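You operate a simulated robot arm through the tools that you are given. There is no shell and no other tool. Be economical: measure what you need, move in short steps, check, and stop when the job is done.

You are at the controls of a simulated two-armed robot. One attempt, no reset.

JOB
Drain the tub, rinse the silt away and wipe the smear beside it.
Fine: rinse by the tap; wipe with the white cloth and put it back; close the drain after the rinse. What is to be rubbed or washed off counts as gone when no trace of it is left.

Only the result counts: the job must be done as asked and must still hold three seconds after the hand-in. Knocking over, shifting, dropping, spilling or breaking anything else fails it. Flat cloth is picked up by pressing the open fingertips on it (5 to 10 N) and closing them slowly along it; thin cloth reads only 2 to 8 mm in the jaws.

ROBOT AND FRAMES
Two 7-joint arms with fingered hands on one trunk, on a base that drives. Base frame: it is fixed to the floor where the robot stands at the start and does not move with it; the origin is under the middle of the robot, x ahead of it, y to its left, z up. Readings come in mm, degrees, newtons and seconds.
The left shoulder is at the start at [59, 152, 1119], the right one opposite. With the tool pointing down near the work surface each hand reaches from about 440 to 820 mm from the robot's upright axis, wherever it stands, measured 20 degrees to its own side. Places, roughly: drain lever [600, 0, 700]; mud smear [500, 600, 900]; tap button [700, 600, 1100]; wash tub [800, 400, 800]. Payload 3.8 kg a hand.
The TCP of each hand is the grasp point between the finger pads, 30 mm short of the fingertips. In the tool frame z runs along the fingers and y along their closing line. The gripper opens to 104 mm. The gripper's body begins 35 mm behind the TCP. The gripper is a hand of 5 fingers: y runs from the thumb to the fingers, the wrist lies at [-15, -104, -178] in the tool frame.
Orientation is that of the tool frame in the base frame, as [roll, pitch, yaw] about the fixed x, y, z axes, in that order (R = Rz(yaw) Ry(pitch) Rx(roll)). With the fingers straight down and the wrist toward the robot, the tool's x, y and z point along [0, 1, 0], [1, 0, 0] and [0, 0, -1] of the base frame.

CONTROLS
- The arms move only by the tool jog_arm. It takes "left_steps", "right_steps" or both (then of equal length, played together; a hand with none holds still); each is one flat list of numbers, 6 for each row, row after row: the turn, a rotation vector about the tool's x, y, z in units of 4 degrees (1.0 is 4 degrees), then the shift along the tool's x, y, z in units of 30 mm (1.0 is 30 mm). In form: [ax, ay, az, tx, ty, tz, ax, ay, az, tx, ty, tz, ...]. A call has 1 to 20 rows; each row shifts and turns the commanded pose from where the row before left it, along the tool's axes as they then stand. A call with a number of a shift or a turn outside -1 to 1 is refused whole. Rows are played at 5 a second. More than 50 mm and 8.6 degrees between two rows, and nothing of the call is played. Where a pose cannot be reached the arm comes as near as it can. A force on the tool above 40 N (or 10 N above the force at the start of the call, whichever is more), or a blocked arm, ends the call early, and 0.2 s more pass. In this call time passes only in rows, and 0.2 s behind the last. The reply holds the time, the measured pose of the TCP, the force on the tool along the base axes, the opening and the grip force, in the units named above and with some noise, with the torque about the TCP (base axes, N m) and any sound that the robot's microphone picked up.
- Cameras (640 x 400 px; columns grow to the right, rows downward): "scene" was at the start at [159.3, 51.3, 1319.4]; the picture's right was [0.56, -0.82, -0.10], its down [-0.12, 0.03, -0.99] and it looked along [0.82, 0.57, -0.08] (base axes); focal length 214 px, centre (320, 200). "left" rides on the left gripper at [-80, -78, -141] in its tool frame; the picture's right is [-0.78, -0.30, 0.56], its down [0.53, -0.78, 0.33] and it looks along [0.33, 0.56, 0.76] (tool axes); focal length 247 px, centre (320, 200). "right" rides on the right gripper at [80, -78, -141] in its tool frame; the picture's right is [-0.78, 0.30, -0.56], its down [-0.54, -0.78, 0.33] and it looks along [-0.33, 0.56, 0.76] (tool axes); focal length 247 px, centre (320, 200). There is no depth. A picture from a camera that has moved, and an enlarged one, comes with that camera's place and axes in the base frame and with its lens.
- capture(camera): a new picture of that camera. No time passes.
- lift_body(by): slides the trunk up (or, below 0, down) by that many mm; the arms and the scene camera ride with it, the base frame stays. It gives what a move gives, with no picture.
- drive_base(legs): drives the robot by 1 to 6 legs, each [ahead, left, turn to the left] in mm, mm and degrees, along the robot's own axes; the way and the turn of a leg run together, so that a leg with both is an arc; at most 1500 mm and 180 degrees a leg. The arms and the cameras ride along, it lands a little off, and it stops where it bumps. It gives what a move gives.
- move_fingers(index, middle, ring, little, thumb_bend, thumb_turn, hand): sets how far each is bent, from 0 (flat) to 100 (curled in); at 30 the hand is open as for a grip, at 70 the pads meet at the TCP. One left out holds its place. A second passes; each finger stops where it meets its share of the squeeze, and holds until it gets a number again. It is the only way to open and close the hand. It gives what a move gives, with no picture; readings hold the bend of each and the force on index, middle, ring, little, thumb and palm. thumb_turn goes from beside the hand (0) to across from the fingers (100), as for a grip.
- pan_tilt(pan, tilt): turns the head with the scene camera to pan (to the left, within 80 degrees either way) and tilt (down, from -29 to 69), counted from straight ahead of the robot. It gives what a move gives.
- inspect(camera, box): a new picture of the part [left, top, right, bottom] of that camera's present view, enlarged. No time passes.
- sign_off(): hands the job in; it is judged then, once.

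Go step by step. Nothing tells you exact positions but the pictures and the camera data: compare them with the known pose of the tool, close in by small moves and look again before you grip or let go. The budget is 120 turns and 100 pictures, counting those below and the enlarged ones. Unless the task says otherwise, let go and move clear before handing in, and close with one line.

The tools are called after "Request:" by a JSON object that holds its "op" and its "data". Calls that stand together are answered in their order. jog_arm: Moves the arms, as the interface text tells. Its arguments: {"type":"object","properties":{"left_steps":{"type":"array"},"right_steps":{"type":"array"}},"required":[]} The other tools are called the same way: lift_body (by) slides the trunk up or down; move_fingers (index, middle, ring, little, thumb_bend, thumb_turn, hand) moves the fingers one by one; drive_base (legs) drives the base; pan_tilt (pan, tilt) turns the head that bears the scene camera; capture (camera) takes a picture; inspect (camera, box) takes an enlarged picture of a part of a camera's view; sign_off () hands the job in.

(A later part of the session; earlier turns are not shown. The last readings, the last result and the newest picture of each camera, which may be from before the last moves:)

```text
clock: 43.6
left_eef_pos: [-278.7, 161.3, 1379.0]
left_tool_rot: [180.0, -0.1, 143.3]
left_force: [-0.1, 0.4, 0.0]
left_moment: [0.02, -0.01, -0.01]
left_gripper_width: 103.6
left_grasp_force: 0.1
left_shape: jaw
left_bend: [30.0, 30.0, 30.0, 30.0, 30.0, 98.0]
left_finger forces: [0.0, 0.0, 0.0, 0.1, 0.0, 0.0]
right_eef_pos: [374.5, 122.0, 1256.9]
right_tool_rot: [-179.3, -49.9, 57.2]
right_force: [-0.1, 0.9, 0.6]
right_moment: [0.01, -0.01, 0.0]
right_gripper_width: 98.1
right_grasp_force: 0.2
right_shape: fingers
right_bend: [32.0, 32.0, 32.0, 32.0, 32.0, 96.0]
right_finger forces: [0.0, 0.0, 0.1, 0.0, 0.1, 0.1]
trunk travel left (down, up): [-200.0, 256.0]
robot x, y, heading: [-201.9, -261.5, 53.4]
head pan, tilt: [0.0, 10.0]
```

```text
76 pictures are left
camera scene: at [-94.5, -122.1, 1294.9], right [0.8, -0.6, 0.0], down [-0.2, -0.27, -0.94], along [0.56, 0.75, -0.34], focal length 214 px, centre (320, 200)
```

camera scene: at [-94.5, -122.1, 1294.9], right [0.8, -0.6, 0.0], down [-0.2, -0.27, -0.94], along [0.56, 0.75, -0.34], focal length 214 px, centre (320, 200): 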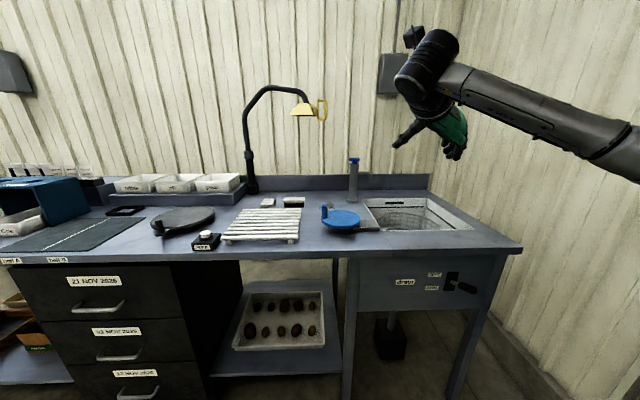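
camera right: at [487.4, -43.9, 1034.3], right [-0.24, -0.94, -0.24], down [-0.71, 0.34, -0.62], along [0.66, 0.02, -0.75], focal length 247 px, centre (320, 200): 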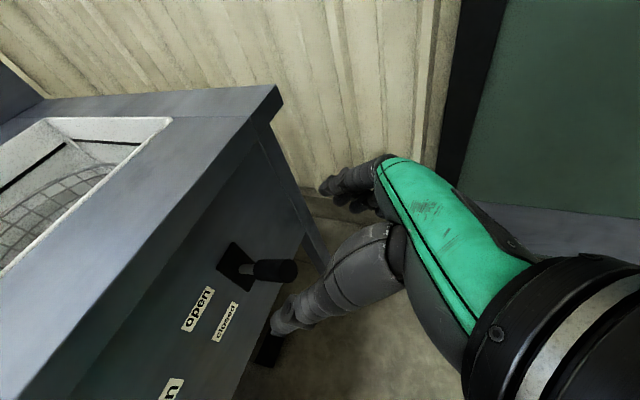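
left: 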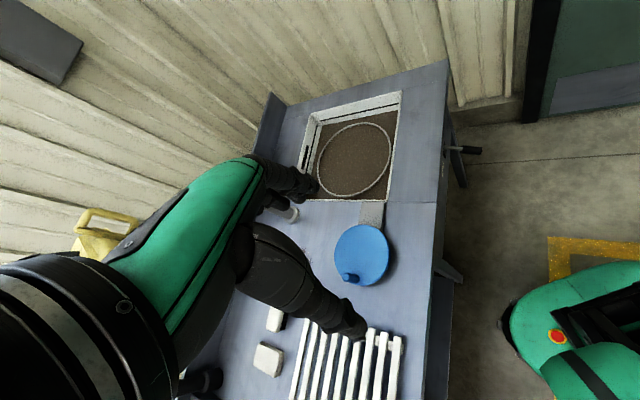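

The lamp is at about [505, 777, 1355], above the work zone. I'll drive up to the counter so the tap, smear and cloth come into reach.

Request:
{"op": "drive_base", "data": {"legs": [[400, 30, 0]]}}

Request:
{"op": "pan_tilt", "data": {"pan": -8, "tilt": 30}}

Request:
{"op": "capture", "data": {"camera": "scene"}}

Request:
{"op": "capture", "data": {"camera": "right"}}

```text
clock: 46.1
left_eef_pos: [-66.8, 492.2, 1378.0]
left_tool_rot: [-179.9, 0.1, 142.9]
left_force: [0.7, 0.8, 0.3]
left_moment: [0.07, 0.02, -0.01]
left_gripper_width: 103.7
left_grasp_force: 0.0
left_shape: jaw
left_bend: [30.0, 30.0, 30.0, 30.0, 30.0, 98.0]
left_finger forces: [0.0, 0.0, 0.1, 0.0, 0.0, 0.1]
right_eef_pos: [587.1, 448.8, 1256.5]
right_tool_rot: [-179.5, -49.9, 57.2]
right_force: [-0.1, 0.1, 0.3]
right_moment: [0.0, 0.02, -0.03]
right_gripper_width: 98.2
right_grasp_force: 0.0
right_shape: fingers
right_bend: [32.0, 32.0, 32.0, 32.0, 32.0, 96.0]
right_finger forces: [0.0, 0.0, 0.1, 0.1, 0.0, 0.1]
trunk travel left (down, up): [-200.0, 256.0]
robot x, y, heading: [13.7, 69.4, 53.3]
head pan, tilt: [0.0, 10.0]
```

```text
clock: 46.9
left_eef_pos: [-67.3, 492.6, 1378.6]
left_tool_rot: [180.0, 0.0, 142.9]
left_force: [-1.2, 0.1, 0.2]
left_moment: [0.02, -0.01, -0.02]
left_gripper_width: 103.8
left_grasp_force: 0.1
left_shape: jaw
left_bend: [30.0, 30.0, 30.0, 30.0, 30.0, 98.0]
left_finger forces: [0.0, 0.0, 0.0, 0.0, 0.0, 0.0]
right_eef_pos: [586.7, 449.8, 1258.0]
right_tool_rot: [-179.4, -49.9, 57.0]
right_force: [0.5, 0.6, 0.1]
right_moment: [0.0, -0.01, 0.0]
right_gripper_width: 98.0
right_grasp_force: 0.1
right_shape: fingers
right_bend: [32.0, 32.0, 32.0, 32.0, 32.0, 96.0]
right_finger forces: [0.1, 0.0, 0.1, 0.0, 0.0, 0.0]
trunk travel left (down, up): [-200.0, 256.0]
robot x, y, heading: [10.8, 67.8, 52.7]
head pan, tilt: [-8.0, 30.0]
```

```text
75 pictures are left
camera scene: at [121.3, 193.6, 1263.7], right [0.71, -0.71, 0.02], down [-0.44, -0.47, -0.77], along [0.55, 0.53, -0.64], focal length 214 px, centre (320, 200)
```

scene: 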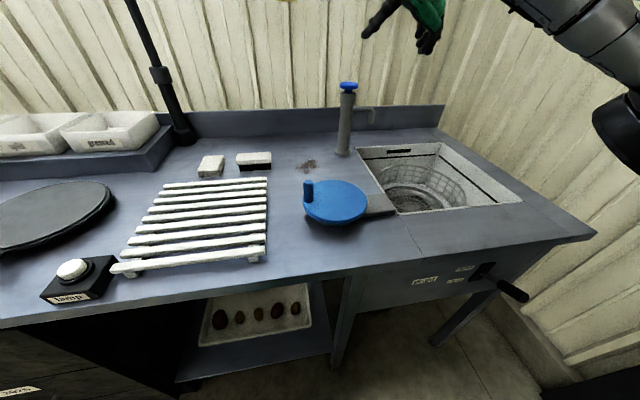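

```text
74 pictures are left
camera right: at [491.1, 443.2, 1409.3], right [-0.25, -0.94, -0.24], down [-0.71, 0.34, -0.62], along [0.66, 0.01, -0.75], focal length 247 px, centre (320, 200)
```

right: 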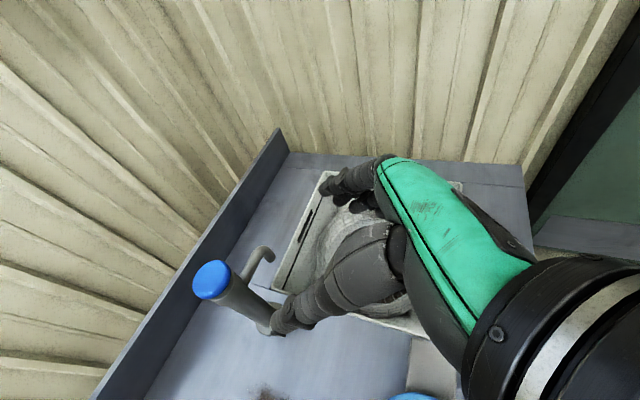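

Combining views, the button is at about [680, 630, 1118]. I'll edge 40 mm closer, close the right hand and bring it just above the button.

Request:
{"op": "drive_base", "data": {"legs": [[40, 0, 0.5]]}}

Request:
{"op": "move_fingers", "data": {"hand": "right", "index": 68, "middle": 68, "ring": 68, "little": 68, "thumb_bend": 68}}

Request:
{"op": "jog_arm", "data": {"right_steps": [0, 0, 0, 0.34, -0.11, 0.72, 0, 0, 0, 0.34, -0.11, 0.72, 0, 0, 0, 0.34, -0.11, 0.72, 0, 0, 0, 0.34, -0.11, 0.72, 0, 0, 0, 0.34, -0.11, 0.72, 0, 0, 0, 0.34, -0.11, 0.72]}}

Request:
{"op": "capture", "data": {"camera": "scene"}}

Request:
{"op": "capture", "data": {"camera": "right"}}

```text
clock: 47.8
left_eef_pos: [-50.9, 517.7, 1380.4]
left_tool_rot: [179.7, 0.0, 143.6]
left_force: [-0.4, -0.3, -0.2]
left_moment: [0.0, -0.02, 0.03]
left_gripper_width: 103.6
left_grasp_force: 0.1
left_shape: jaw
left_bend: [30.0, 30.0, 30.0, 30.0, 30.0, 98.0]
left_finger forces: [0.1, 0.0, 0.0, 0.0, 0.1, 0.0]
right_eef_pos: [603.2, 482.7, 1261.5]
right_tool_rot: [-179.4, -50.3, 57.6]
right_force: [-1.2, -1.1, -0.9]
right_moment: [0.03, -0.04, -0.04]
right_gripper_width: 98.1
right_grasp_force: 0.2
right_shape: fingers
right_bend: [32.0, 32.0, 32.0, 32.0, 32.0, 96.0]
right_finger forces: [0.0, 0.0, 0.0, 0.1, 0.0, 0.0]
trunk travel left (down, up): [-200.0, 256.0]
robot x, y, heading: [31.9, 100.9, 53.4]
head pan, tilt: [-8.0, 30.0]
```

```text
clock: 48.8
left_eef_pos: [-48.0, 521.3, 1378.3]
left_tool_rot: [179.9, 0.2, 143.4]
left_force: [-1.1, 0.3, -0.8]
left_moment: [-0.01, 0.01, -0.02]
left_gripper_width: 103.5
left_grasp_force: 0.0
left_shape: jaw
left_bend: [30.0, 30.0, 30.0, 30.0, 30.0, 98.0]
left_finger forces: [0.0, 0.1, 0.0, 0.0, 0.1, 0.0]
right_eef_pos: [606.5, 486.2, 1258.5]
right_tool_rot: [-179.3, -50.0, 57.6]
right_force: [-0.1, 0.2, -0.2]
right_moment: [0.0, 0.02, -0.02]
right_gripper_width: 6.3
right_grasp_force: 0.0
right_shape: fingers
right_bend: [68.0, 68.0, 68.0, 68.0, 68.0, 100.0]
right_finger forces: [0.0, 0.0, 0.0, 0.0, 0.0, 0.0]
trunk travel left (down, up): [-200.0, 256.0]
robot x, y, heading: [31.3, 99.5, 53.4]
head pan, tilt: [-8.0, 30.0]
```

```text
clock: 50.2
left_eef_pos: [-48.1, 524.3, 1378.7]
left_tool_rot: [-180.0, 0.2, 143.4]
left_force: [0.0, -0.2, 0.2]
left_moment: [-0.01, -0.02, 0.03]
left_gripper_width: 103.8
left_grasp_force: 0.1
left_shape: jaw
left_bend: [30.0, 30.0, 30.0, 30.0, 30.0, 98.0]
left_finger forces: [0.1, 0.0, 0.1, 0.0, 0.1, 0.1]
right_eef_pos: [659.0, 616.4, 1221.4]
right_tool_rot: [-179.7, -49.8, 57.9]
right_force: [0.4, -0.5, 0.4]
right_moment: [0.01, 0.02, 0.03]
right_gripper_width: 6.5
right_grasp_force: 0.1
right_shape: fingers
right_bend: [68.0, 68.0, 68.0, 68.0, 68.0, 100.0]
right_finger forces: [0.1, 0.0, 0.0, 0.0, 0.0, 0.0]
trunk travel left (down, up): [-200.0, 256.0]
robot x, y, heading: [36.1, 100.8, 53.6]
head pan, tilt: [-8.0, 30.0]
```

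```text
73 pictures are left
camera scene: at [142.2, 227.3, 1263.6], right [0.71, -0.7, 0.03], down [-0.43, -0.47, -0.77], along [0.55, 0.54, -0.64], focal length 214 px, centre (320, 200)
```

scene: 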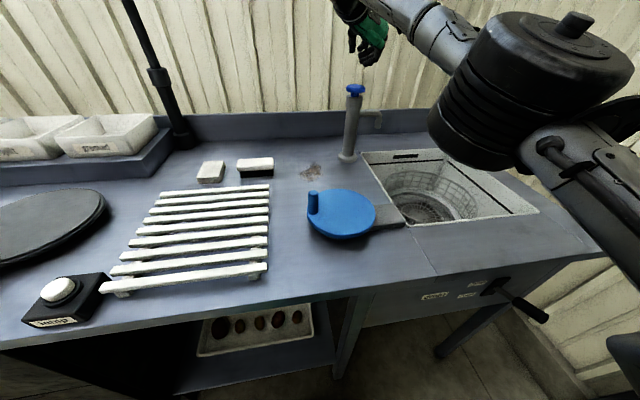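

```text
72 pictures are left
camera right: at [563.6, 608.1, 1373.8], right [-0.24, -0.94, -0.24], down [-0.71, 0.33, -0.62], along [0.66, 0.02, -0.75], focal length 247 px, centre (320, 200)
```

right: 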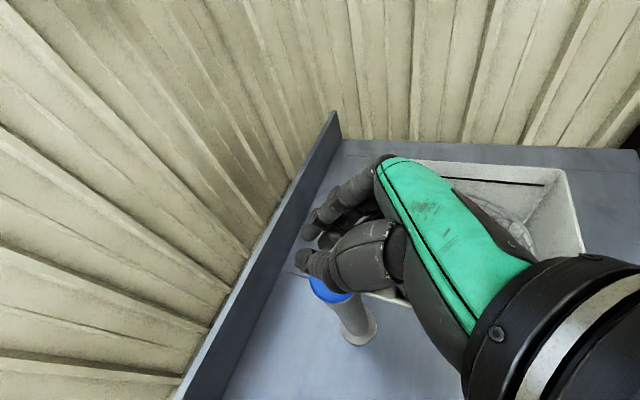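

The button sits just below and slightly ahead of the closed fingertips. I'll move 20 mm forward and lower gently until contact.

Request:
{"op": "jog_arm", "data": {"right_steps": [0, 0, 0, -0.1, 0.02, 0.7, 0, 0, 0, -0.3, 0.02, 0.5, 0, 0, 0, -0.2, 0, 0.17, 0, 0, 0, -0.2, 0, 0.17, 0, 0, 0, -0.2, 0, 0.17]}}

Request:
{"op": "inspect", "data": {"camera": "scene", "box": [280, 0, 440, 100]}}

```text
clock: 51.4
left_eef_pos: [-47.8, 520.0, 1379.4]
left_tool_rot: [179.9, 0.0, 143.5]
left_force: [-0.5, -0.8, -0.2]
left_moment: [0.04, 0.0, -0.01]
left_gripper_width: 103.6
left_grasp_force: 0.0
left_shape: jaw
left_bend: [30.0, 30.0, 30.0, 30.0, 30.0, 98.0]
left_finger forces: [0.0, 0.0, 0.0, 0.0, 0.0, 0.0]
right_eef_pos: [671.1, 622.3, 1165.1]
right_tool_rot: [-179.7, -50.1, 57.9]
right_force: [-0.4, -2.3, 4.6]
right_moment: [-0.17, -0.02, -0.02]
right_gripper_width: 6.1
right_grasp_force: 2.5
right_shape: fingers
right_bend: [68.0, 68.0, 68.0, 68.0, 68.0, 100.0]
right_finger forces: [0.0, 0.0, 2.7, 2.9, 0.0, 0.0]
right hand out of reach, approached as far as the arm can: row 1
trunk travel left (down, up): [-200.0, 256.0]
robot x, y, heading: [31.8, 102.0, 53.6]
head pan, tilt: [-8.0, 30.0]
heard: click
```

```text
4.00 times, centred on (360, 50) of scene
camera zoom: at [142.6, 224.5, 1264.0], right [0.71, -0.7, 0.02], down [-0.43, -0.47, -0.77], along [0.55, 0.54, -0.64], focal length 858 px, centre (160, 800)
```

zoom: 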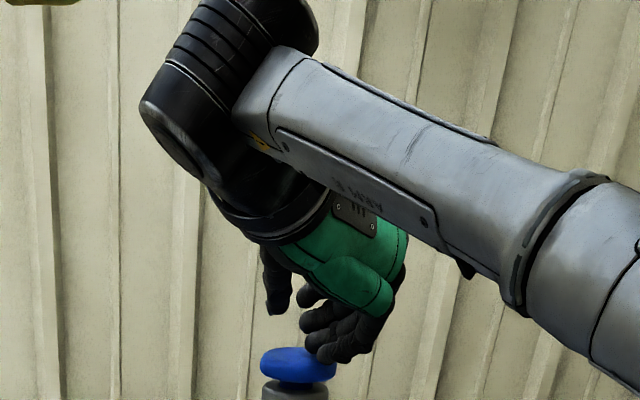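

I heard a click and felt contact. I'll check whether the tap is running.

Request:
{"op": "inspect", "data": {"camera": "scene", "box": [330, 80, 570, 230]}}

```text
2.67 times, centred on (450, 155) of scene
camera zoom: at [142.6, 224.5, 1264.0], right [0.71, -0.7, 0.02], down [-0.43, -0.47, -0.77], along [0.55, 0.54, -0.64], focal length 572 px, centre (-27, 320)
```

zoom: 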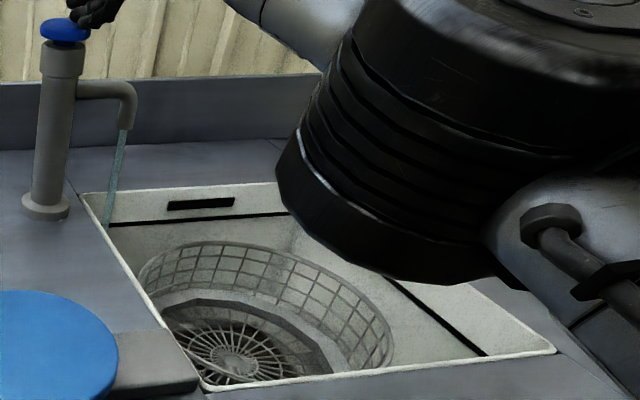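

Water is running from the spout into the tub. I'll lift off the button to see whether it keeps running, or needs to be held.

Request:
{"op": "jog_arm", "data": {"right_steps": [0, 0, 0, 0.4, 0, -0.34, 0, 0, 0, 0.6, 0, -0.52]}}

Request:
{"op": "inspect", "data": {"camera": "scene", "box": [330, 80, 570, 230]}}

```text
clock: 52.0
left_eef_pos: [-49.9, 522.5, 1378.1]
left_tool_rot: [180.0, 0.1, 143.5]
left_force: [0.5, 0.0, -0.1]
left_moment: [-0.01, -0.03, 0.0]
left_gripper_width: 103.4
left_grasp_force: 0.1
left_shape: jaw
left_bend: [30.0, 30.0, 30.0, 30.0, 30.0, 98.0]
left_finger forces: [0.0, 0.0, 0.1, 0.0, 0.0, 0.0]
right_eef_pos: [668.4, 620.9, 1200.7]
right_tool_rot: [-179.5, -50.0, 57.7]
right_force: [-0.1, -0.4, -0.2]
right_moment: [0.0, -0.01, -0.01]
right_gripper_width: 6.6
right_grasp_force: 0.0
right_shape: fingers
right_bend: [68.0, 68.0, 68.0, 68.0, 68.0, 100.0]
right_finger forces: [0.0, 0.0, 0.1, 0.0, 0.1, 0.1]
right hand out of reach, approached as far as the arm can: row 2
trunk travel left (down, up): [-200.0, 256.0]
robot x, y, heading: [30.1, 101.8, 53.6]
head pan, tilt: [-8.0, 30.0]
```

```text
2.67 times, centred on (450, 155) of scene
camera zoom: at [141.5, 226.1, 1263.8], right [0.71, -0.7, 0.03], down [-0.43, -0.47, -0.77], along [0.55, 0.54, -0.64], focal length 572 px, centre (-27, 320)
```

zoom: 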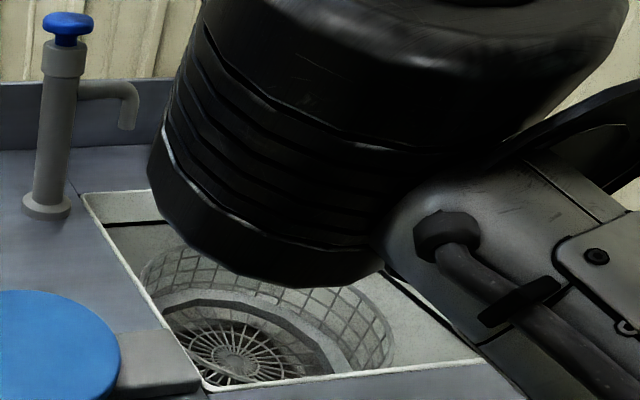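

The tap only runs while pressed, so I'll press again and hold it, letting time pass with null rows.

Request:
{"op": "jog_arm", "data": {"right_steps": [0, 0, 0, -0.4, 0, 0.34, 0, 0, 0, -0.6, 0, 0.52, 0, 0, 0, -0.1, 0.05, 0.09, 0, 0, 0, 0, 0, 0, 0, 0, 0, 0, 0, 0, 0, 0, 0, 0, 0, 0, 0, 0, 0, 0, 0, 0, 0, 0, 0, 0, 0, 0, 0, 0, 0, 0, 0, 0, 0, 0, 0, 0, 0, 0, 0, 0, 0, 0, 0, 0, 0, 0, 0, 0, 0, 0, 0, 0, 0, 0, 0, 0, 0, 0, 0, 0, 0, 0, 0, 0, 0, 0, 0, 0, 0, 0, 0, 0, 0, 0, 0, 0, 0, 0, 0, 0, 0, 0, 0, 0, 0, 0]}}

Request:
{"op": "inspect", "data": {"camera": "scene", "box": [330, 80, 570, 230]}}

```text
clock: 55.8
left_eef_pos: [-48.6, 521.8, 1378.9]
left_tool_rot: [179.8, 0.0, 143.5]
left_force: [-0.2, 0.2, -0.1]
left_moment: [0.0, -0.01, -0.01]
left_gripper_width: 103.8
left_grasp_force: 0.2
left_shape: jaw
left_bend: [30.0, 30.0, 30.0, 30.0, 30.0, 98.0]
left_finger forces: [0.0, 0.0, 0.0, 0.0, 0.1, 0.0]
right_eef_pos: [675.0, 626.7, 1159.8]
right_tool_rot: [-179.5, -49.9, 57.6]
right_force: [2.0, 0.0, 13.2]
right_moment: [-0.12, -0.16, 0.02]
right_gripper_width: 6.4
right_grasp_force: 6.5
right_shape: fingers
right_bend: [68.0, 68.0, 68.0, 70.0, 68.0, 100.0]
right_finger forces: [0.0, 0.0, 7.9, 5.3, 0.0, 0.1]
right hand out of reach, approached as far as the arm can: row 1, 2
trunk travel left (down, up): [-200.0, 256.0]
robot x, y, heading: [34.6, 98.4, 53.6]
head pan, tilt: [-8.0, 30.0]
heard: click
```

```text
2.67 times, centred on (450, 155) of scene
camera zoom: at [142.0, 224.5, 1264.0], right [0.71, -0.7, 0.02], down [-0.43, -0.47, -0.77], along [0.55, 0.54, -0.64], focal length 572 px, centre (-27, 320)
```

zoom: 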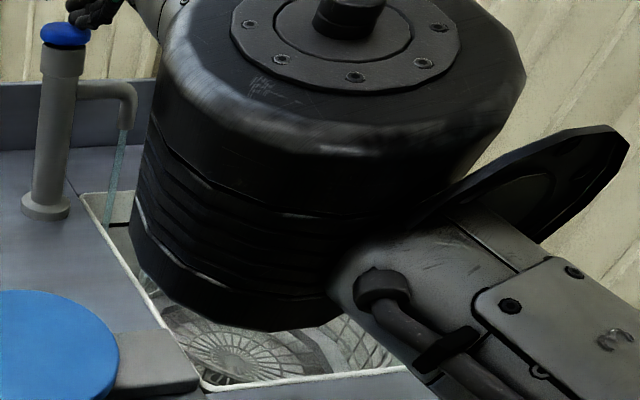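

Water is flowing with 13 N on the button. I'll keep holding it while watching the tub.

Request:
{"op": "jog_arm", "data": {"right_steps": [0, 0, 0, 0, 0, 0, 0, 0, 0, 0, 0, 0, 0, 0, 0, 0, 0, 0, 0, 0, 0, 0, 0, 0, 0, 0, 0, 0, 0, 0, 0, 0, 0, 0, 0, 0, 0, 0, 0, 0, 0, 0, 0, 0, 0, 0, 0, 0, 0, 0, 0, 0, 0, 0, 0, 0, 0, 0, 0, 0, 0, 0, 0, 0, 0, 0, 0, 0, 0, 0, 0, 0, 0, 0, 0, 0, 0, 0, 0, 0, 0, 0, 0, 0, 0, 0, 0, 0, 0, 0, 0, 0, 0, 0, 0, 0, 0, 0, 0, 0, 0, 0, 0, 0, 0, 0, 0, 0, 0, 0, 0, 0, 0, 0, 0, 0, 0, 0, 0, 0]}}

Request:
{"op": "inspect", "data": {"camera": "scene", "box": [330, 80, 570, 230]}}

Request:
{"op": "capture", "data": {"camera": "left"}}

```text
clock: 60.0
left_eef_pos: [-48.5, 520.8, 1379.9]
left_tool_rot: [179.7, 0.1, 143.4]
left_force: [-0.2, 0.5, -1.0]
left_moment: [-0.03, 0.0, 0.0]
left_gripper_width: 103.3
left_grasp_force: 0.0
left_shape: jaw
left_bend: [30.0, 30.0, 30.0, 30.0, 30.0, 98.0]
left_finger forces: [0.0, 0.1, 0.1, 0.0, 0.0, 0.1]
right_eef_pos: [675.1, 625.8, 1159.4]
right_tool_rot: [-179.6, -50.0, 57.7]
right_force: [2.5, -0.1, 13.4]
right_moment: [-0.1, -0.15, 0.0]
right_gripper_width: 6.1
right_grasp_force: 6.4
right_shape: fingers
right_bend: [68.0, 68.0, 68.0, 70.0, 68.0, 100.0]
right_finger forces: [0.0, 0.0, 8.1, 5.2, 0.0, 0.0]
trunk travel left (down, up): [-200.0, 256.0]
robot x, y, heading: [35.0, 99.2, 53.6]
head pan, tilt: [-8.0, 30.0]
```

```text
2.67 times, centred on (450, 155) of scene
camera zoom: at [142.0, 224.5, 1264.0], right [0.71, -0.7, 0.02], down [-0.43, -0.47, -0.77], along [0.55, 0.54, -0.64], focal length 572 px, centre (-27, 320)
```

zoom: 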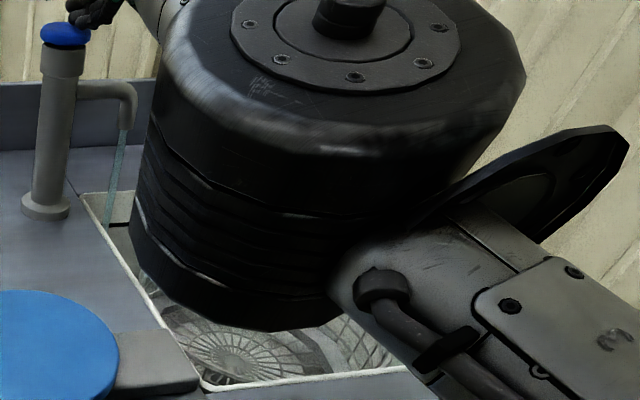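

```text
66 pictures are left
camera left: at [-30.9, 409.8, 1518.7], right [0.45, -0.7, -0.56], down [-0.89, -0.31, -0.33], along [0.06, 0.65, -0.76], focal length 247 px, centre (320, 200)
```

left: 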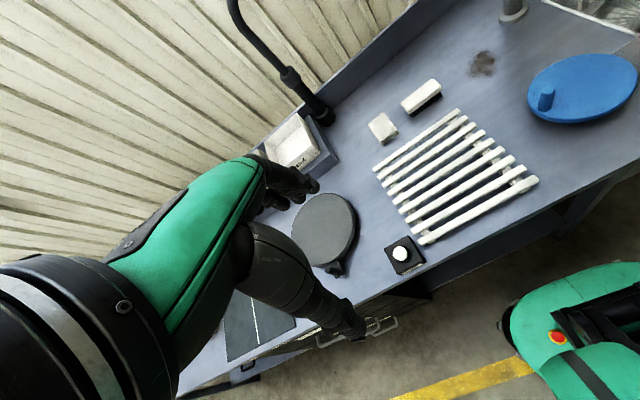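

Water runs steadily and drains. While the right hand holds the tap, I'll bring the left hand over the folded white cloth at about [297, 836], descending before moving forward so that I stay under the lamp arm.

Request:
{"op": "jog_arm", "data": {"left_steps": [0, 0, 0, 0, 0.3, 1, 0, 0, 0, 0, 0.3, 1, 0, 0, 0, 0, 0.3, 1, 0, 0, 0, 0, 0.3, 1, 0, 0, 0, 0, 0.3, 1, 0, 0, 0, 0, 0.3, 1, 0, 0, 0, 0, 0.3, 1, 0, 0, 0, -0.24, 0.98, 0.1, 0, 0, 0, -0.24, 0.98, 0.1, 0, 0, 0, -0.24, 0.98, 0.1, 0, 0, 0, -0.24, 0.98, 0.1, 0, 0, 0, -0.24, 0.98, 0.1, 0, 0, 0, -0.24, 0.98, 0.1, 0, 0, 0, -0.24, 0.98, 0.1, 0, 0, 0, -0.24, 0.98, 0.1, 0, 0, 0, -0.24, 0.98, 0.1, 0, 0, 0, -0.24, 0.98, 0.1, 0, 0, 0, -0.24, 0.98, 0.1, 0, 0, 0, -0.24, 0.98, 0.1, 0, 0, 0, -0.24, 0.98, 0.1]}}

Request:
{"op": "capture", "data": {"camera": "left"}}

Request:
{"op": "capture", "data": {"camera": "scene"}}

```text
clock: 64.2
left_eef_pos: [264.6, 803.5, 1125.6]
left_tool_rot: [179.9, 0.1, 143.8]
left_force: [-1.0, 0.9, -0.1]
left_moment: [-0.02, -0.01, -0.01]
left_gripper_width: 103.7
left_grasp_force: 0.0
left_shape: jaw
left_bend: [30.0, 30.0, 30.0, 30.0, 30.0, 98.0]
left_finger forces: [0.0, 0.1, 0.0, 0.1, 0.0, 0.0]
left hand out of reach, approached as far as the arm can: row 19, 20
right_eef_pos: [675.1, 627.0, 1159.4]
right_tool_rot: [-179.5, -49.9, 57.7]
right_force: [1.6, -0.2, 9.5]
right_moment: [-0.12, -0.02, 0.0]
right_gripper_width: 6.2
right_grasp_force: 4.6
right_shape: fingers
right_bend: [68.0, 68.0, 69.0, 70.0, 68.0, 100.0]
right_finger forces: [0.0, 0.0, 5.3, 4.4, 0.0, 0.1]
trunk travel left (down, up): [-200.0, 256.0]
robot x, y, heading: [34.8, 99.0, 53.9]
head pan, tilt: [-8.0, 30.0]
```

```text
65 pictures are left
camera left: at [283.0, 692.9, 1265.1], right [0.45, -0.7, -0.56], down [-0.89, -0.31, -0.33], along [0.06, 0.65, -0.76], focal length 247 px, centre (320, 200)
```

left: 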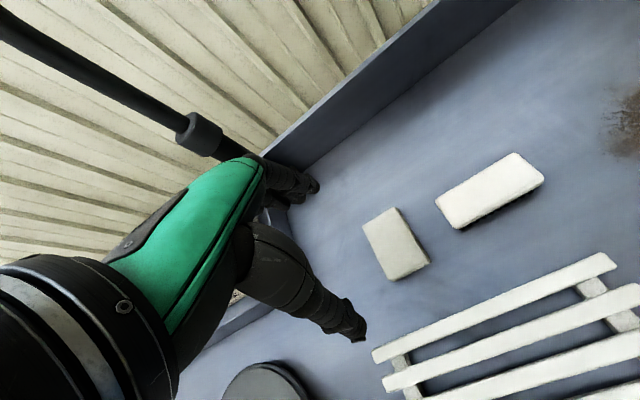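

```text
64 pictures are left
camera scene: at [142.0, 225.0, 1264.0], right [0.71, -0.7, 0.02], down [-0.43, -0.47, -0.77], along [0.55, 0.54, -0.64], focal length 214 px, centre (320, 200)
```

scene: 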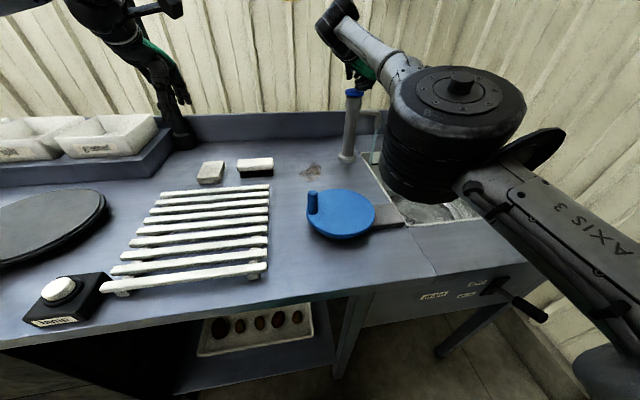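

The folded cloth is centred at about [298, 833], roughly 62 × 92 mm, with its top near z 910. I'll half-close the left fingers and come to just above it, with the tap still held.

Request:
{"op": "move_fingers", "data": {"hand": "left", "index": 45, "middle": 45, "ring": 45, "little": 45, "thumb_bend": 45}}

Request:
{"op": "jog_arm", "data": {"left_steps": [0, 0, 0, -0.02, 0.1, 0.9, 0, 0, 0, -0.02, 0.1, 0.9, 0, 0, 0, -0.05, 0.3, 0.9, 0, 0, 0, -0.05, 0.3, 0.9, 0, 0, 0, -0.05, 0.3, 0.9, 0, 0, 0, -0.05, 0.3, 0.9]}}

Request:
{"op": "capture", "data": {"camera": "left"}}

Request:
{"op": "inspect", "data": {"camera": "scene", "box": [120, 90, 280, 190]}}

```text
clock: 65.2
left_eef_pos: [263.9, 803.0, 1126.1]
left_tool_rot: [179.9, 0.1, 143.7]
left_force: [0.5, -0.2, -0.5]
left_moment: [-0.02, 0.03, -0.01]
left_gripper_width: 65.8
left_grasp_force: 0.0
left_shape: fingers
left_bend: [45.0, 45.0, 45.0, 45.0, 45.0, 98.0]
left_finger forces: [0.1, 0.2, 0.0, 0.1, 0.1, 0.1]
right_eef_pos: [673.5, 627.0, 1160.0]
right_tool_rot: [-179.6, -49.9, 57.8]
right_force: [0.2, -0.2, 10.2]
right_moment: [-0.1, -0.06, 0.0]
right_gripper_width: 6.2
right_grasp_force: 5.0
right_shape: fingers
right_bend: [68.0, 68.0, 69.0, 70.0, 68.0, 100.0]
right_finger forces: [0.1, 0.1, 5.9, 4.6, 0.0, 0.0]
trunk travel left (down, up): [-200.0, 256.0]
robot x, y, heading: [35.4, 97.7, 53.7]
head pan, tilt: [-8.0, 30.0]
```

```text
clock: 66.6
left_eef_pos: [279.1, 820.0, 961.6]
left_tool_rot: [179.8, 0.0, 143.4]
left_force: [0.3, 0.3, -0.6]
left_moment: [-0.04, -0.01, -0.02]
left_gripper_width: 65.8
left_grasp_force: 0.0
left_shape: fingers
left_bend: [45.0, 45.0, 45.0, 45.0, 45.0, 98.0]
left_finger forces: [0.1, 0.0, 0.0, 0.1, 0.0, 0.0]
left hand out of reach, approached as far as the arm can: row 5, 6
right_eef_pos: [674.3, 626.5, 1159.1]
right_tool_rot: [-179.5, -50.0, 57.7]
right_force: [0.5, 0.1, 11.7]
right_moment: [-0.09, -0.06, -0.02]
right_gripper_width: 6.3
right_grasp_force: 5.2
right_shape: fingers
right_bend: [68.0, 68.0, 69.0, 70.0, 68.0, 100.0]
right_finger forces: [0.0, 0.1, 6.0, 4.4, 0.0, 0.0]
trunk travel left (down, up): [-200.0, 256.0]
robot x, y, heading: [33.5, 99.9, 53.4]
head pan, tilt: [-8.0, 30.0]
```

```text
63 pictures are left
camera left: at [297.0, 709.8, 1102.1], right [0.45, -0.7, -0.56], down [-0.89, -0.31, -0.34], along [0.06, 0.65, -0.76], focal length 247 px, centre (320, 200)
```

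left: 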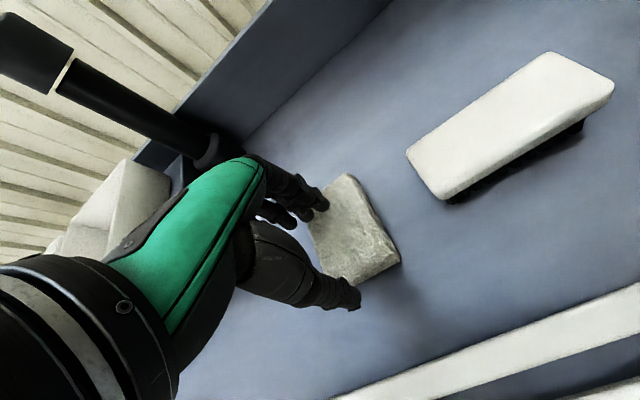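

```text
4.00 times, centred on (200, 140) of scene
camera zoom: at [142.0, 224.9, 1264.0], right [0.71, -0.7, 0.02], down [-0.43, -0.47, -0.77], along [0.55, 0.54, -0.64], focal length 858 px, centre (800, 440)
```

zoom: 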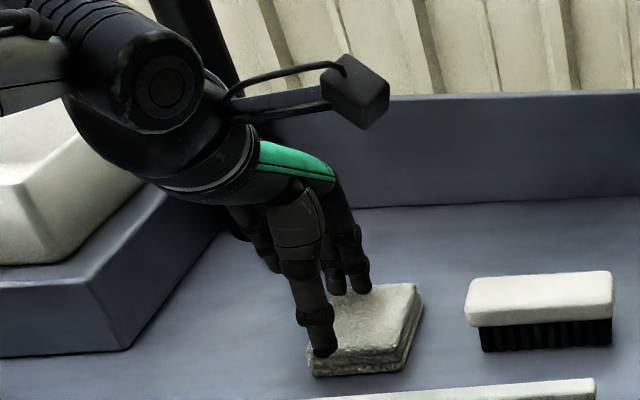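

The left arm is at its reach limit, about 15 mm short of the cloth's centre. I'll raise the left hand a little, release the tap and check the rinse before driving closer.

Request:
{"op": "jog_arm", "data": {"left_steps": [0, 0, 0, 0, 0, -0.8, 0, 0, 0, 0, 0, -0.8, 0, 0, 0, 0, 0, -0.8, 0, 0, 0, 0, 0, -0.8, 0, 0, 0, 0, 0, -0.8, 0, 0, 0, 0, 0, 0], "right_steps": [0, 0, 0, 0, 0, 0, 0, 0, 0, 0, 0, 0, 0, 0, 0, 0, 0, 0, 0, 0, 0, 0, 0, 0, 0, 0, 0, 0, 0, 0, 0, 0, 0, 0, 0, 0]}}

Request:
{"op": "jog_arm", "data": {"right_steps": [0, 0, 0, 0.4, 0, -0.34, 0, 0, 0, 0.6, 0, -0.52, 0, 0, 0, 0, 0, -1, 0, 0, 0, 0, 0, -1, 0, 0, 0, 0, 0, -1, 0, 0, 0, 0, 0, -1, 0, 0, 0, -0.6, 0, -0.8, 0, 0, 0, -0.6, 0, -0.8, 0, 0, 0, -0.6, 0, -0.8, 0, 0, 0, -0.6, 0, -0.8]}}

Request:
{"op": "inspect", "data": {"camera": "scene", "box": [330, 80, 570, 230]}}

Request:
{"op": "capture", "data": {"camera": "right"}}

```text
clock: 68.0
left_eef_pos: [268.5, 818.7, 1079.1]
left_tool_rot: [179.9, 0.0, 143.5]
left_force: [1.1, 0.5, -0.1]
left_moment: [0.01, -0.03, -0.02]
left_gripper_width: 65.6
left_grasp_force: 0.0
left_shape: fingers
left_bend: [45.0, 45.0, 45.0, 45.0, 45.0, 98.0]
left_finger forces: [0.0, 0.0, 0.0, 0.1, 0.1, 0.1]
left hand out of reach, approached as far as the arm can: row 5
right_eef_pos: [674.9, 627.6, 1158.6]
right_tool_rot: [-179.5, -49.9, 57.5]
right_force: [0.2, -0.2, 10.1]
right_moment: [-0.05, -0.06, -0.03]
right_gripper_width: 6.2
right_grasp_force: 5.1
right_shape: fingers
right_bend: [68.0, 68.0, 69.0, 70.0, 68.0, 100.0]
right_finger forces: [0.0, 0.0, 6.0, 4.7, 0.0, 0.1]
trunk travel left (down, up): [-200.0, 256.0]
robot x, y, heading: [30.3, 99.7, 53.7]
head pan, tilt: [-8.0, 30.0]
```

```text
clock: 70.2
left_eef_pos: [269.6, 820.3, 1076.6]
left_tool_rot: [179.9, 0.0, 143.6]
left_force: [-0.7, -0.5, 0.8]
left_moment: [0.03, 0.0, 0.01]
left_gripper_width: 65.5
left_grasp_force: 0.1
left_shape: fingers
left_bend: [45.0, 45.0, 45.0, 45.0, 45.0, 98.0]
left_finger forces: [0.0, 0.0, 0.0, 0.0, 0.1, 0.1]
right_eef_pos: [614.7, 569.4, 1344.7]
right_tool_rot: [-179.4, -49.7, 57.7]
right_force: [0.2, 0.0, 1.0]
right_moment: [0.04, -0.02, -0.01]
right_gripper_width: 6.0
right_grasp_force: 0.0
right_shape: fingers
right_bend: [68.0, 68.0, 68.0, 68.0, 68.0, 100.0]
right_finger forces: [0.0, 0.1, 0.0, 0.1, 0.0, 0.1]
right hand out of reach, approached as far as the arm can: row 2, 3, 4, 5, 6, 7, 8, 9, 10
trunk travel left (down, up): [-200.0, 256.0]
robot x, y, heading: [29.1, 97.7, 53.6]
head pan, tilt: [-8.0, 30.0]
```

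```text
2.67 times, centred on (450, 155) of scene
camera zoom: at [142.6, 225.6, 1263.9], right [0.71, -0.7, 0.02], down [-0.43, -0.47, -0.77], along [0.55, 0.54, -0.64], focal length 572 px, centre (-27, 320)
```

zoom: 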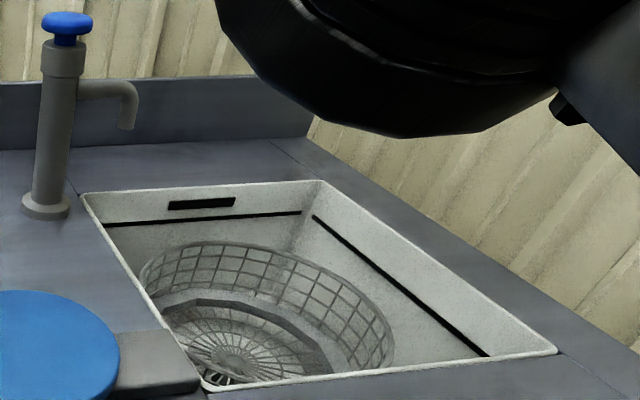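

```text
60 pictures are left
camera right: at [519.8, 561.9, 1497.3], right [-0.24, -0.94, -0.24], down [-0.71, 0.34, -0.62], along [0.66, 0.02, -0.75], focal length 247 px, centre (320, 200)
```

right: 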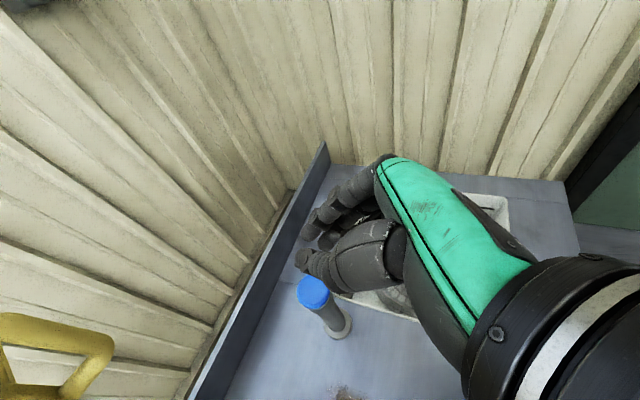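

Let me look closely at the tub bottom for remaining silt.

Request:
{"op": "inspect", "data": {"camera": "scene", "box": [375, 165, 495, 240]}}

```text
5.33 times, centred on (435, 202) of scene
camera zoom: at [142.6, 225.6, 1263.9], right [0.71, -0.7, 0.02], down [-0.43, -0.47, -0.77], along [0.55, 0.54, -0.64], focal length 1144 px, centre (-293, 187)
```

zoom: 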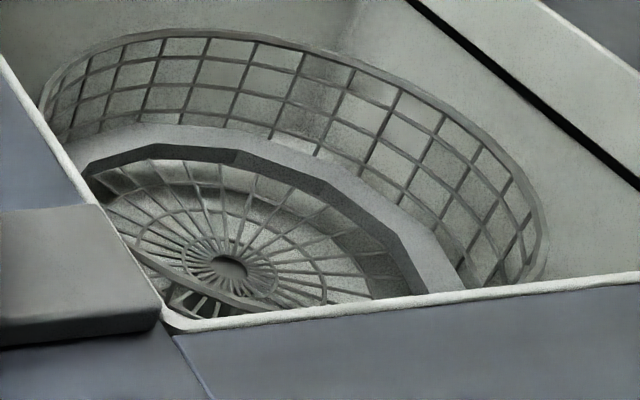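

The visible floor looks clean grey, but the front part is hidden. I'll pull the right hand back so that its camera looks into the tub.

Request:
{"op": "jog_arm", "data": {"right_steps": [0, 0, 0, -0.86, -0.31, -0.56, 0, 0, 0, -0.86, -0.31, -0.56, 0, 0, 0, -0.86, -0.31, -0.56, 0, 0, 0, -0.86, -0.31, -0.56, 0, 0, 0, -0.86, -0.31, -0.56, 0, 0, 0, -0.86, -0.31, -0.56, 0, 0, 0, -0.86, -0.31, -0.56, 0, 0, 0, -0.86, -0.31, -0.56, 0, 0, 0, -0.86, -0.31, -0.56, 0, 0, 0, -0.86, -0.31, -0.56]}}

Request:
{"op": "capture", "data": {"camera": "right"}}

```text
clock: 72.4
left_eef_pos: [270.2, 818.3, 1078.2]
left_tool_rot: [179.9, 0.0, 143.4]
left_force: [-0.1, -0.3, 0.5]
left_moment: [0.0, -0.02, 0.04]
left_gripper_width: 65.5
left_grasp_force: 0.0
left_shape: fingers
left_bend: [45.0, 45.0, 45.0, 45.0, 45.0, 98.0]
left_finger forces: [0.0, 0.0, 0.0, 0.0, 0.0, 0.1]
right_eef_pos: [437.1, 429.6, 1292.2]
right_tool_rot: [-179.4, -50.0, 57.6]
right_force: [1.0, -1.0, -0.2]
right_moment: [0.0, 0.02, -0.01]
right_gripper_width: 5.6
right_grasp_force: 0.1
right_shape: fingers
right_bend: [68.0, 68.0, 68.0, 68.0, 68.0, 100.0]
right_finger forces: [0.1, 0.0, 0.1, 0.0, 0.0, 0.0]
right hand out of reach, approached as far as the arm can: row 1, 2, 3, 4
trunk travel left (down, up): [-200.0, 256.0]
robot x, y, heading: [26.7, 102.2, 53.6]
head pan, tilt: [-8.0, 30.0]
```

```text
58 pictures are left
camera right: at [341.6, 421.1, 1443.2], right [-0.24, -0.94, -0.24], down [-0.71, 0.34, -0.62], along [0.66, 0.02, -0.75], focal length 247 px, centre (320, 200)
```

right: 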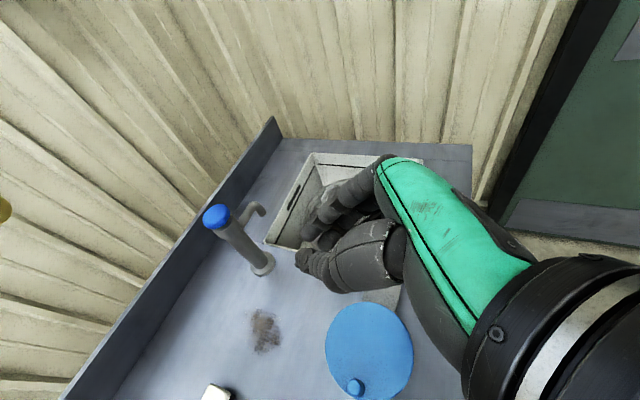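

The hand blocks that view, so I'll check the tub later from the lever side. Next I'll drive 35 mm closer so the left hand reaches the cloth comfortably.

Request:
{"op": "drive_base", "data": {"legs": [[35, 0, 0]]}}

Request:
{"op": "capture", "data": {"camera": "left"}}

```text
clock: 73.3
left_eef_pos: [288.5, 844.4, 1080.8]
left_tool_rot: [179.7, 0.0, 143.5]
left_force: [-0.4, -0.1, 1.4]
left_moment: [0.04, 0.01, 0.0]
left_gripper_width: 65.3
left_grasp_force: 0.1
left_shape: fingers
left_bend: [45.0, 45.0, 45.0, 45.0, 45.0, 98.0]
left_finger forces: [0.0, 0.0, 0.1, 0.0, 0.1, 0.0]
right_eef_pos: [453.9, 454.9, 1292.8]
right_tool_rot: [-179.6, -50.2, 57.7]
right_force: [-1.3, 0.0, 0.8]
right_moment: [0.03, 0.02, 0.0]
right_gripper_width: 5.6
right_grasp_force: 0.0
right_shape: fingers
right_bend: [68.0, 68.0, 68.0, 68.0, 68.0, 100.0]
right_finger forces: [0.0, 0.1, 0.0, 0.0, 0.0, 0.0]
trunk travel left (down, up): [-200.0, 256.0]
robot x, y, heading: [51.8, 128.1, 53.6]
head pan, tilt: [-8.0, 30.0]
```

```text
57 pictures are left
camera left: at [305.9, 732.4, 1220.4], right [0.45, -0.7, -0.56], down [-0.89, -0.3, -0.34], along [0.06, 0.65, -0.76], focal length 247 px, centre (320, 200)
```

left: 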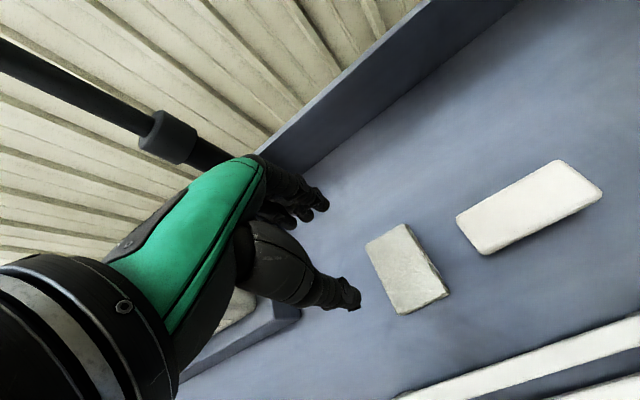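

The cloth centre is confirmed at about [296, 830]. I'll centre over it and descend to about 15 mm above.

Request:
{"op": "jog_arm", "data": {"left_steps": [0, 0, 0, -0.12, -0.06, 0.9, 0, 0, 0, -0.12, -0.06, 0.9, 0, 0, 0, -0.12, -0.06, 0.9, 0, 0, 0, -0.13, -0.05, 0.9, 0, 0, 0, 0, 0, 0.5]}}

Request:
{"op": "capture", "data": {"camera": "left"}}

Request:
{"op": "inspect", "data": {"camera": "scene", "box": [120, 90, 280, 190]}}

```text
clock: 74.5
left_eef_pos: [297.4, 833.3, 957.7]
left_tool_rot: [179.5, 0.1, 143.5]
left_force: [0.1, 0.2, 9.2]
left_moment: [0.4, -0.16, 0.04]
left_gripper_width: 65.7
left_grasp_force: 4.3
left_shape: fingers
left_bend: [45.0, 44.0, 45.0, 45.0, 45.0, 98.0]
left_finger forces: [0.1, 9.3, 0.0, 0.0, 0.0, 0.0]
right_eef_pos: [456.3, 456.5, 1291.4]
right_tool_rot: [-179.4, -50.1, 57.7]
right_force: [-0.5, -0.5, -0.1]
right_moment: [-0.04, 0.03, -0.02]
right_gripper_width: 5.8
right_grasp_force: 0.0
right_shape: fingers
right_bend: [68.0, 68.0, 68.0, 68.0, 68.0, 100.0]
right_finger forces: [0.1, 0.0, 0.0, 0.0, 0.0, 0.1]
trunk travel left (down, up): [-200.0, 256.0]
robot x, y, heading: [52.6, 127.4, 53.5]
head pan, tilt: [-8.0, 30.0]
```

```text
56 pictures are left
camera left: at [315.0, 721.0, 1096.8], right [0.45, -0.7, -0.56], down [-0.89, -0.3, -0.34], along [0.07, 0.65, -0.76], focal length 247 px, centre (320, 200)
```

left: 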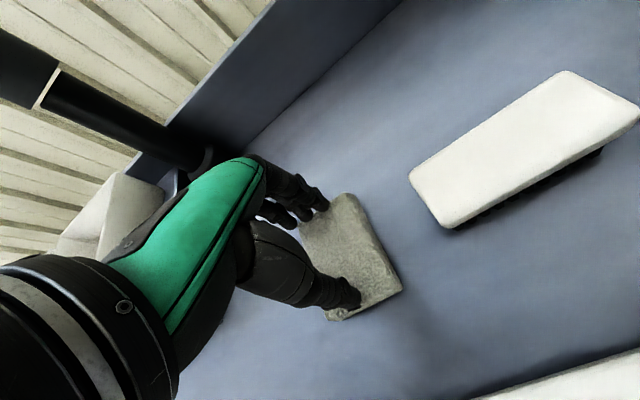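

```text
4.00 times, centred on (200, 140) of scene
camera zoom: at [162.6, 251.0, 1264.3], right [0.71, -0.7, 0.02], down [-0.43, -0.47, -0.77], along [0.55, 0.54, -0.64], focal length 858 px, centre (800, 440)
```

zoom: 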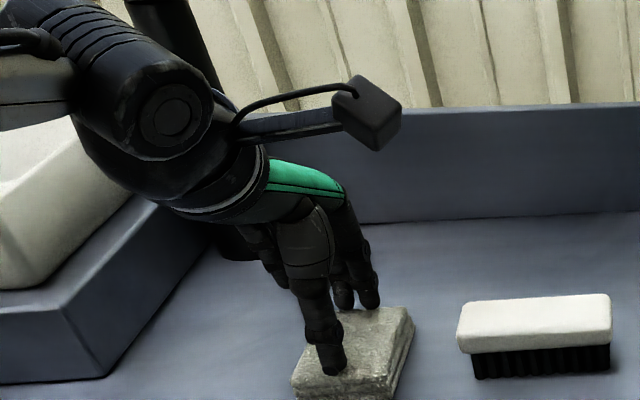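

The middle finger already presses the cloth with 9 N, in the asked range. I'll close slowly in stages.

Request:
{"op": "move_fingers", "data": {"hand": "left", "index": 54, "middle": 54, "ring": 54, "little": 54, "thumb_bend": 54}}

```text
clock: 75.5
left_eef_pos: [297.7, 832.1, 958.2]
left_tool_rot: [179.5, -0.1, 143.5]
left_force: [3.8, 5.7, 23.0]
left_moment: [1.11, -0.48, -0.06]
left_gripper_width: 42.3
left_grasp_force: 12.0
left_shape: fingers
left_bend: [54.0, 45.0, 54.0, 54.0, 54.0, 98.0]
left_finger forces: [0.1, 23.4, 0.2, 0.0, 0.1, 0.0]
right_eef_pos: [457.0, 455.4, 1292.9]
right_tool_rot: [-179.3, -50.1, 57.7]
right_force: [0.1, 0.0, -0.9]
right_moment: [0.02, -0.01, -0.01]
right_gripper_width: 5.7
right_grasp_force: 0.1
right_shape: fingers
right_bend: [68.0, 68.0, 68.0, 68.0, 68.0, 100.0]
right_finger forces: [0.0, 0.0, 0.0, 0.0, 0.0, 0.0]
trunk travel left (down, up): [-200.0, 256.0]
robot x, y, heading: [52.0, 127.6, 53.4]
head pan, tilt: [-8.0, 30.0]
```

The middle finger is bearing too hard, so I'll raise the hand a few millimetres to ease it to 5–10 N.

Request:
{"op": "jog_arm", "data": {"left_steps": [0, 0, 0, 0, 0, -0.12, 0, 0, 0, 0, 0, -0.1]}}

Request:
{"op": "capture", "data": {"camera": "left"}}

```text
clock: 76.1
left_eef_pos: [298.1, 832.7, 958.8]
left_tool_rot: [-180.0, -0.1, 143.5]
left_force: [2.1, 3.4, 7.5]
left_moment: [0.39, -0.2, 0.0]
left_gripper_width: 42.3
left_grasp_force: 4.1
left_shape: fingers
left_bend: [54.0, 50.0, 54.0, 54.0, 54.0, 98.0]
left_finger forces: [0.0, 8.7, 0.0, 0.0, 0.1, 0.0]
right_eef_pos: [457.6, 457.7, 1291.4]
right_tool_rot: [-179.5, -50.0, 57.7]
right_force: [-0.5, 0.7, -0.2]
right_moment: [-0.02, 0.01, -0.02]
right_gripper_width: 5.9
right_grasp_force: 0.1
right_shape: fingers
right_bend: [68.0, 68.0, 68.0, 68.0, 68.0, 100.0]
right_finger forces: [0.1, 0.0, 0.0, 0.0, 0.1, 0.0]
trunk travel left (down, up): [-200.0, 256.0]
robot x, y, heading: [53.1, 129.4, 53.4]
head pan, tilt: [-8.0, 30.0]
```

```text
54 pictures are left
camera left: at [316.2, 721.9, 1098.8], right [0.45, -0.7, -0.56], down [-0.89, -0.31, -0.33], along [0.06, 0.64, -0.76], focal length 247 px, centre (320, 200)
```

left: 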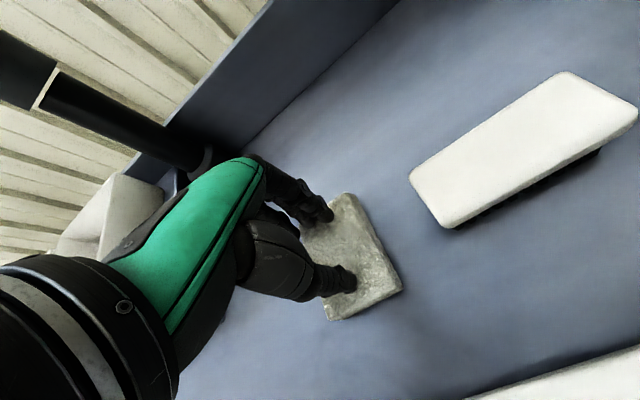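

Pressure is 8 N again. I'll keep closing.

Request:
{"op": "move_fingers", "data": {"hand": "left", "index": 60, "middle": 60, "ring": 60, "little": 60, "thumb_bend": 60}}

Request:
{"op": "jog_arm", "data": {"left_steps": [0, 0, 0, 0, 0, -0.04]}}

Request:
{"op": "move_fingers", "data": {"hand": "left", "index": 66, "middle": 66, "ring": 66, "little": 66, "thumb_bend": 66}}

```text
clock: 77.1
left_eef_pos: [296.7, 834.4, 961.1]
left_tool_rot: [180.0, 0.0, 143.5]
left_force: [-0.2, -0.2, -0.3]
left_moment: [0.0, -0.01, -0.01]
left_gripper_width: 26.9
left_grasp_force: 0.0
left_shape: fingers
left_bend: [60.0, 60.0, 60.0, 60.0, 60.0, 98.0]
left_finger forces: [0.0, 0.1, 0.1, 0.0, 0.1, 0.0]
right_eef_pos: [457.0, 457.3, 1290.7]
right_tool_rot: [-179.2, -50.1, 57.5]
right_force: [-0.5, 0.0, 0.4]
right_moment: [-0.02, -0.03, -0.04]
right_gripper_width: 5.7
right_grasp_force: 0.0
right_shape: fingers
right_bend: [68.0, 68.0, 68.0, 68.0, 68.0, 100.0]
right_finger forces: [0.0, 0.0, 0.0, 0.0, 0.0, 0.0]
trunk travel left (down, up): [-200.0, 256.0]
robot x, y, heading: [55.8, 124.3, 53.5]
head pan, tilt: [-8.0, 30.0]
```

```text
clock: 77.5
left_eef_pos: [297.2, 833.2, 961.4]
left_tool_rot: [180.0, 0.1, 143.6]
left_force: [-0.8, -0.1, -0.8]
left_moment: [0.05, 0.02, -0.01]
left_gripper_width: 26.9
left_grasp_force: 0.2
left_shape: fingers
left_bend: [60.0, 60.0, 60.0, 60.0, 60.0, 98.0]
left_finger forces: [0.0, 0.0, 0.0, 0.1, 0.0, 0.1]
right_eef_pos: [457.8, 457.7, 1291.1]
right_tool_rot: [-179.3, -49.9, 57.6]
right_force: [1.1, 0.7, 0.5]
right_moment: [0.01, -0.02, 0.02]
right_gripper_width: 5.6
right_grasp_force: 0.2
right_shape: fingers
right_bend: [68.0, 68.0, 68.0, 68.0, 68.0, 100.0]
right_finger forces: [0.0, 0.0, 0.0, 0.0, 0.0, 0.1]
trunk travel left (down, up): [-200.0, 256.0]
robot x, y, heading: [52.6, 128.5, 53.6]
head pan, tilt: [-8.0, 30.0]
```

```text
clock: 78.5
left_eef_pos: [297.4, 832.6, 961.9]
left_tool_rot: [179.8, 0.0, 143.6]
left_force: [-0.3, 0.2, 0.1]
left_moment: [0.01, -0.01, 0.01]
left_gripper_width: 11.2
left_grasp_force: 0.0
left_shape: fingers
left_bend: [66.0, 66.0, 66.0, 66.0, 66.0, 98.0]
left_finger forces: [0.1, 0.1, 0.1, 0.0, 0.0, 0.0]
right_eef_pos: [457.0, 458.7, 1290.9]
right_tool_rot: [-179.5, -50.0, 57.7]
right_force: [-0.1, -0.4, -0.3]
right_moment: [0.02, -0.03, -0.01]
right_gripper_width: 5.5
right_grasp_force: 0.0
right_shape: fingers
right_bend: [68.0, 68.0, 68.0, 68.0, 68.0, 100.0]
right_finger forces: [0.1, 0.1, 0.0, 0.0, 0.1, 0.1]
trunk travel left (down, up): [-200.0, 256.0]
robot x, y, heading: [52.6, 127.8, 53.4]
head pan, tilt: [-8.0, 30.0]
```

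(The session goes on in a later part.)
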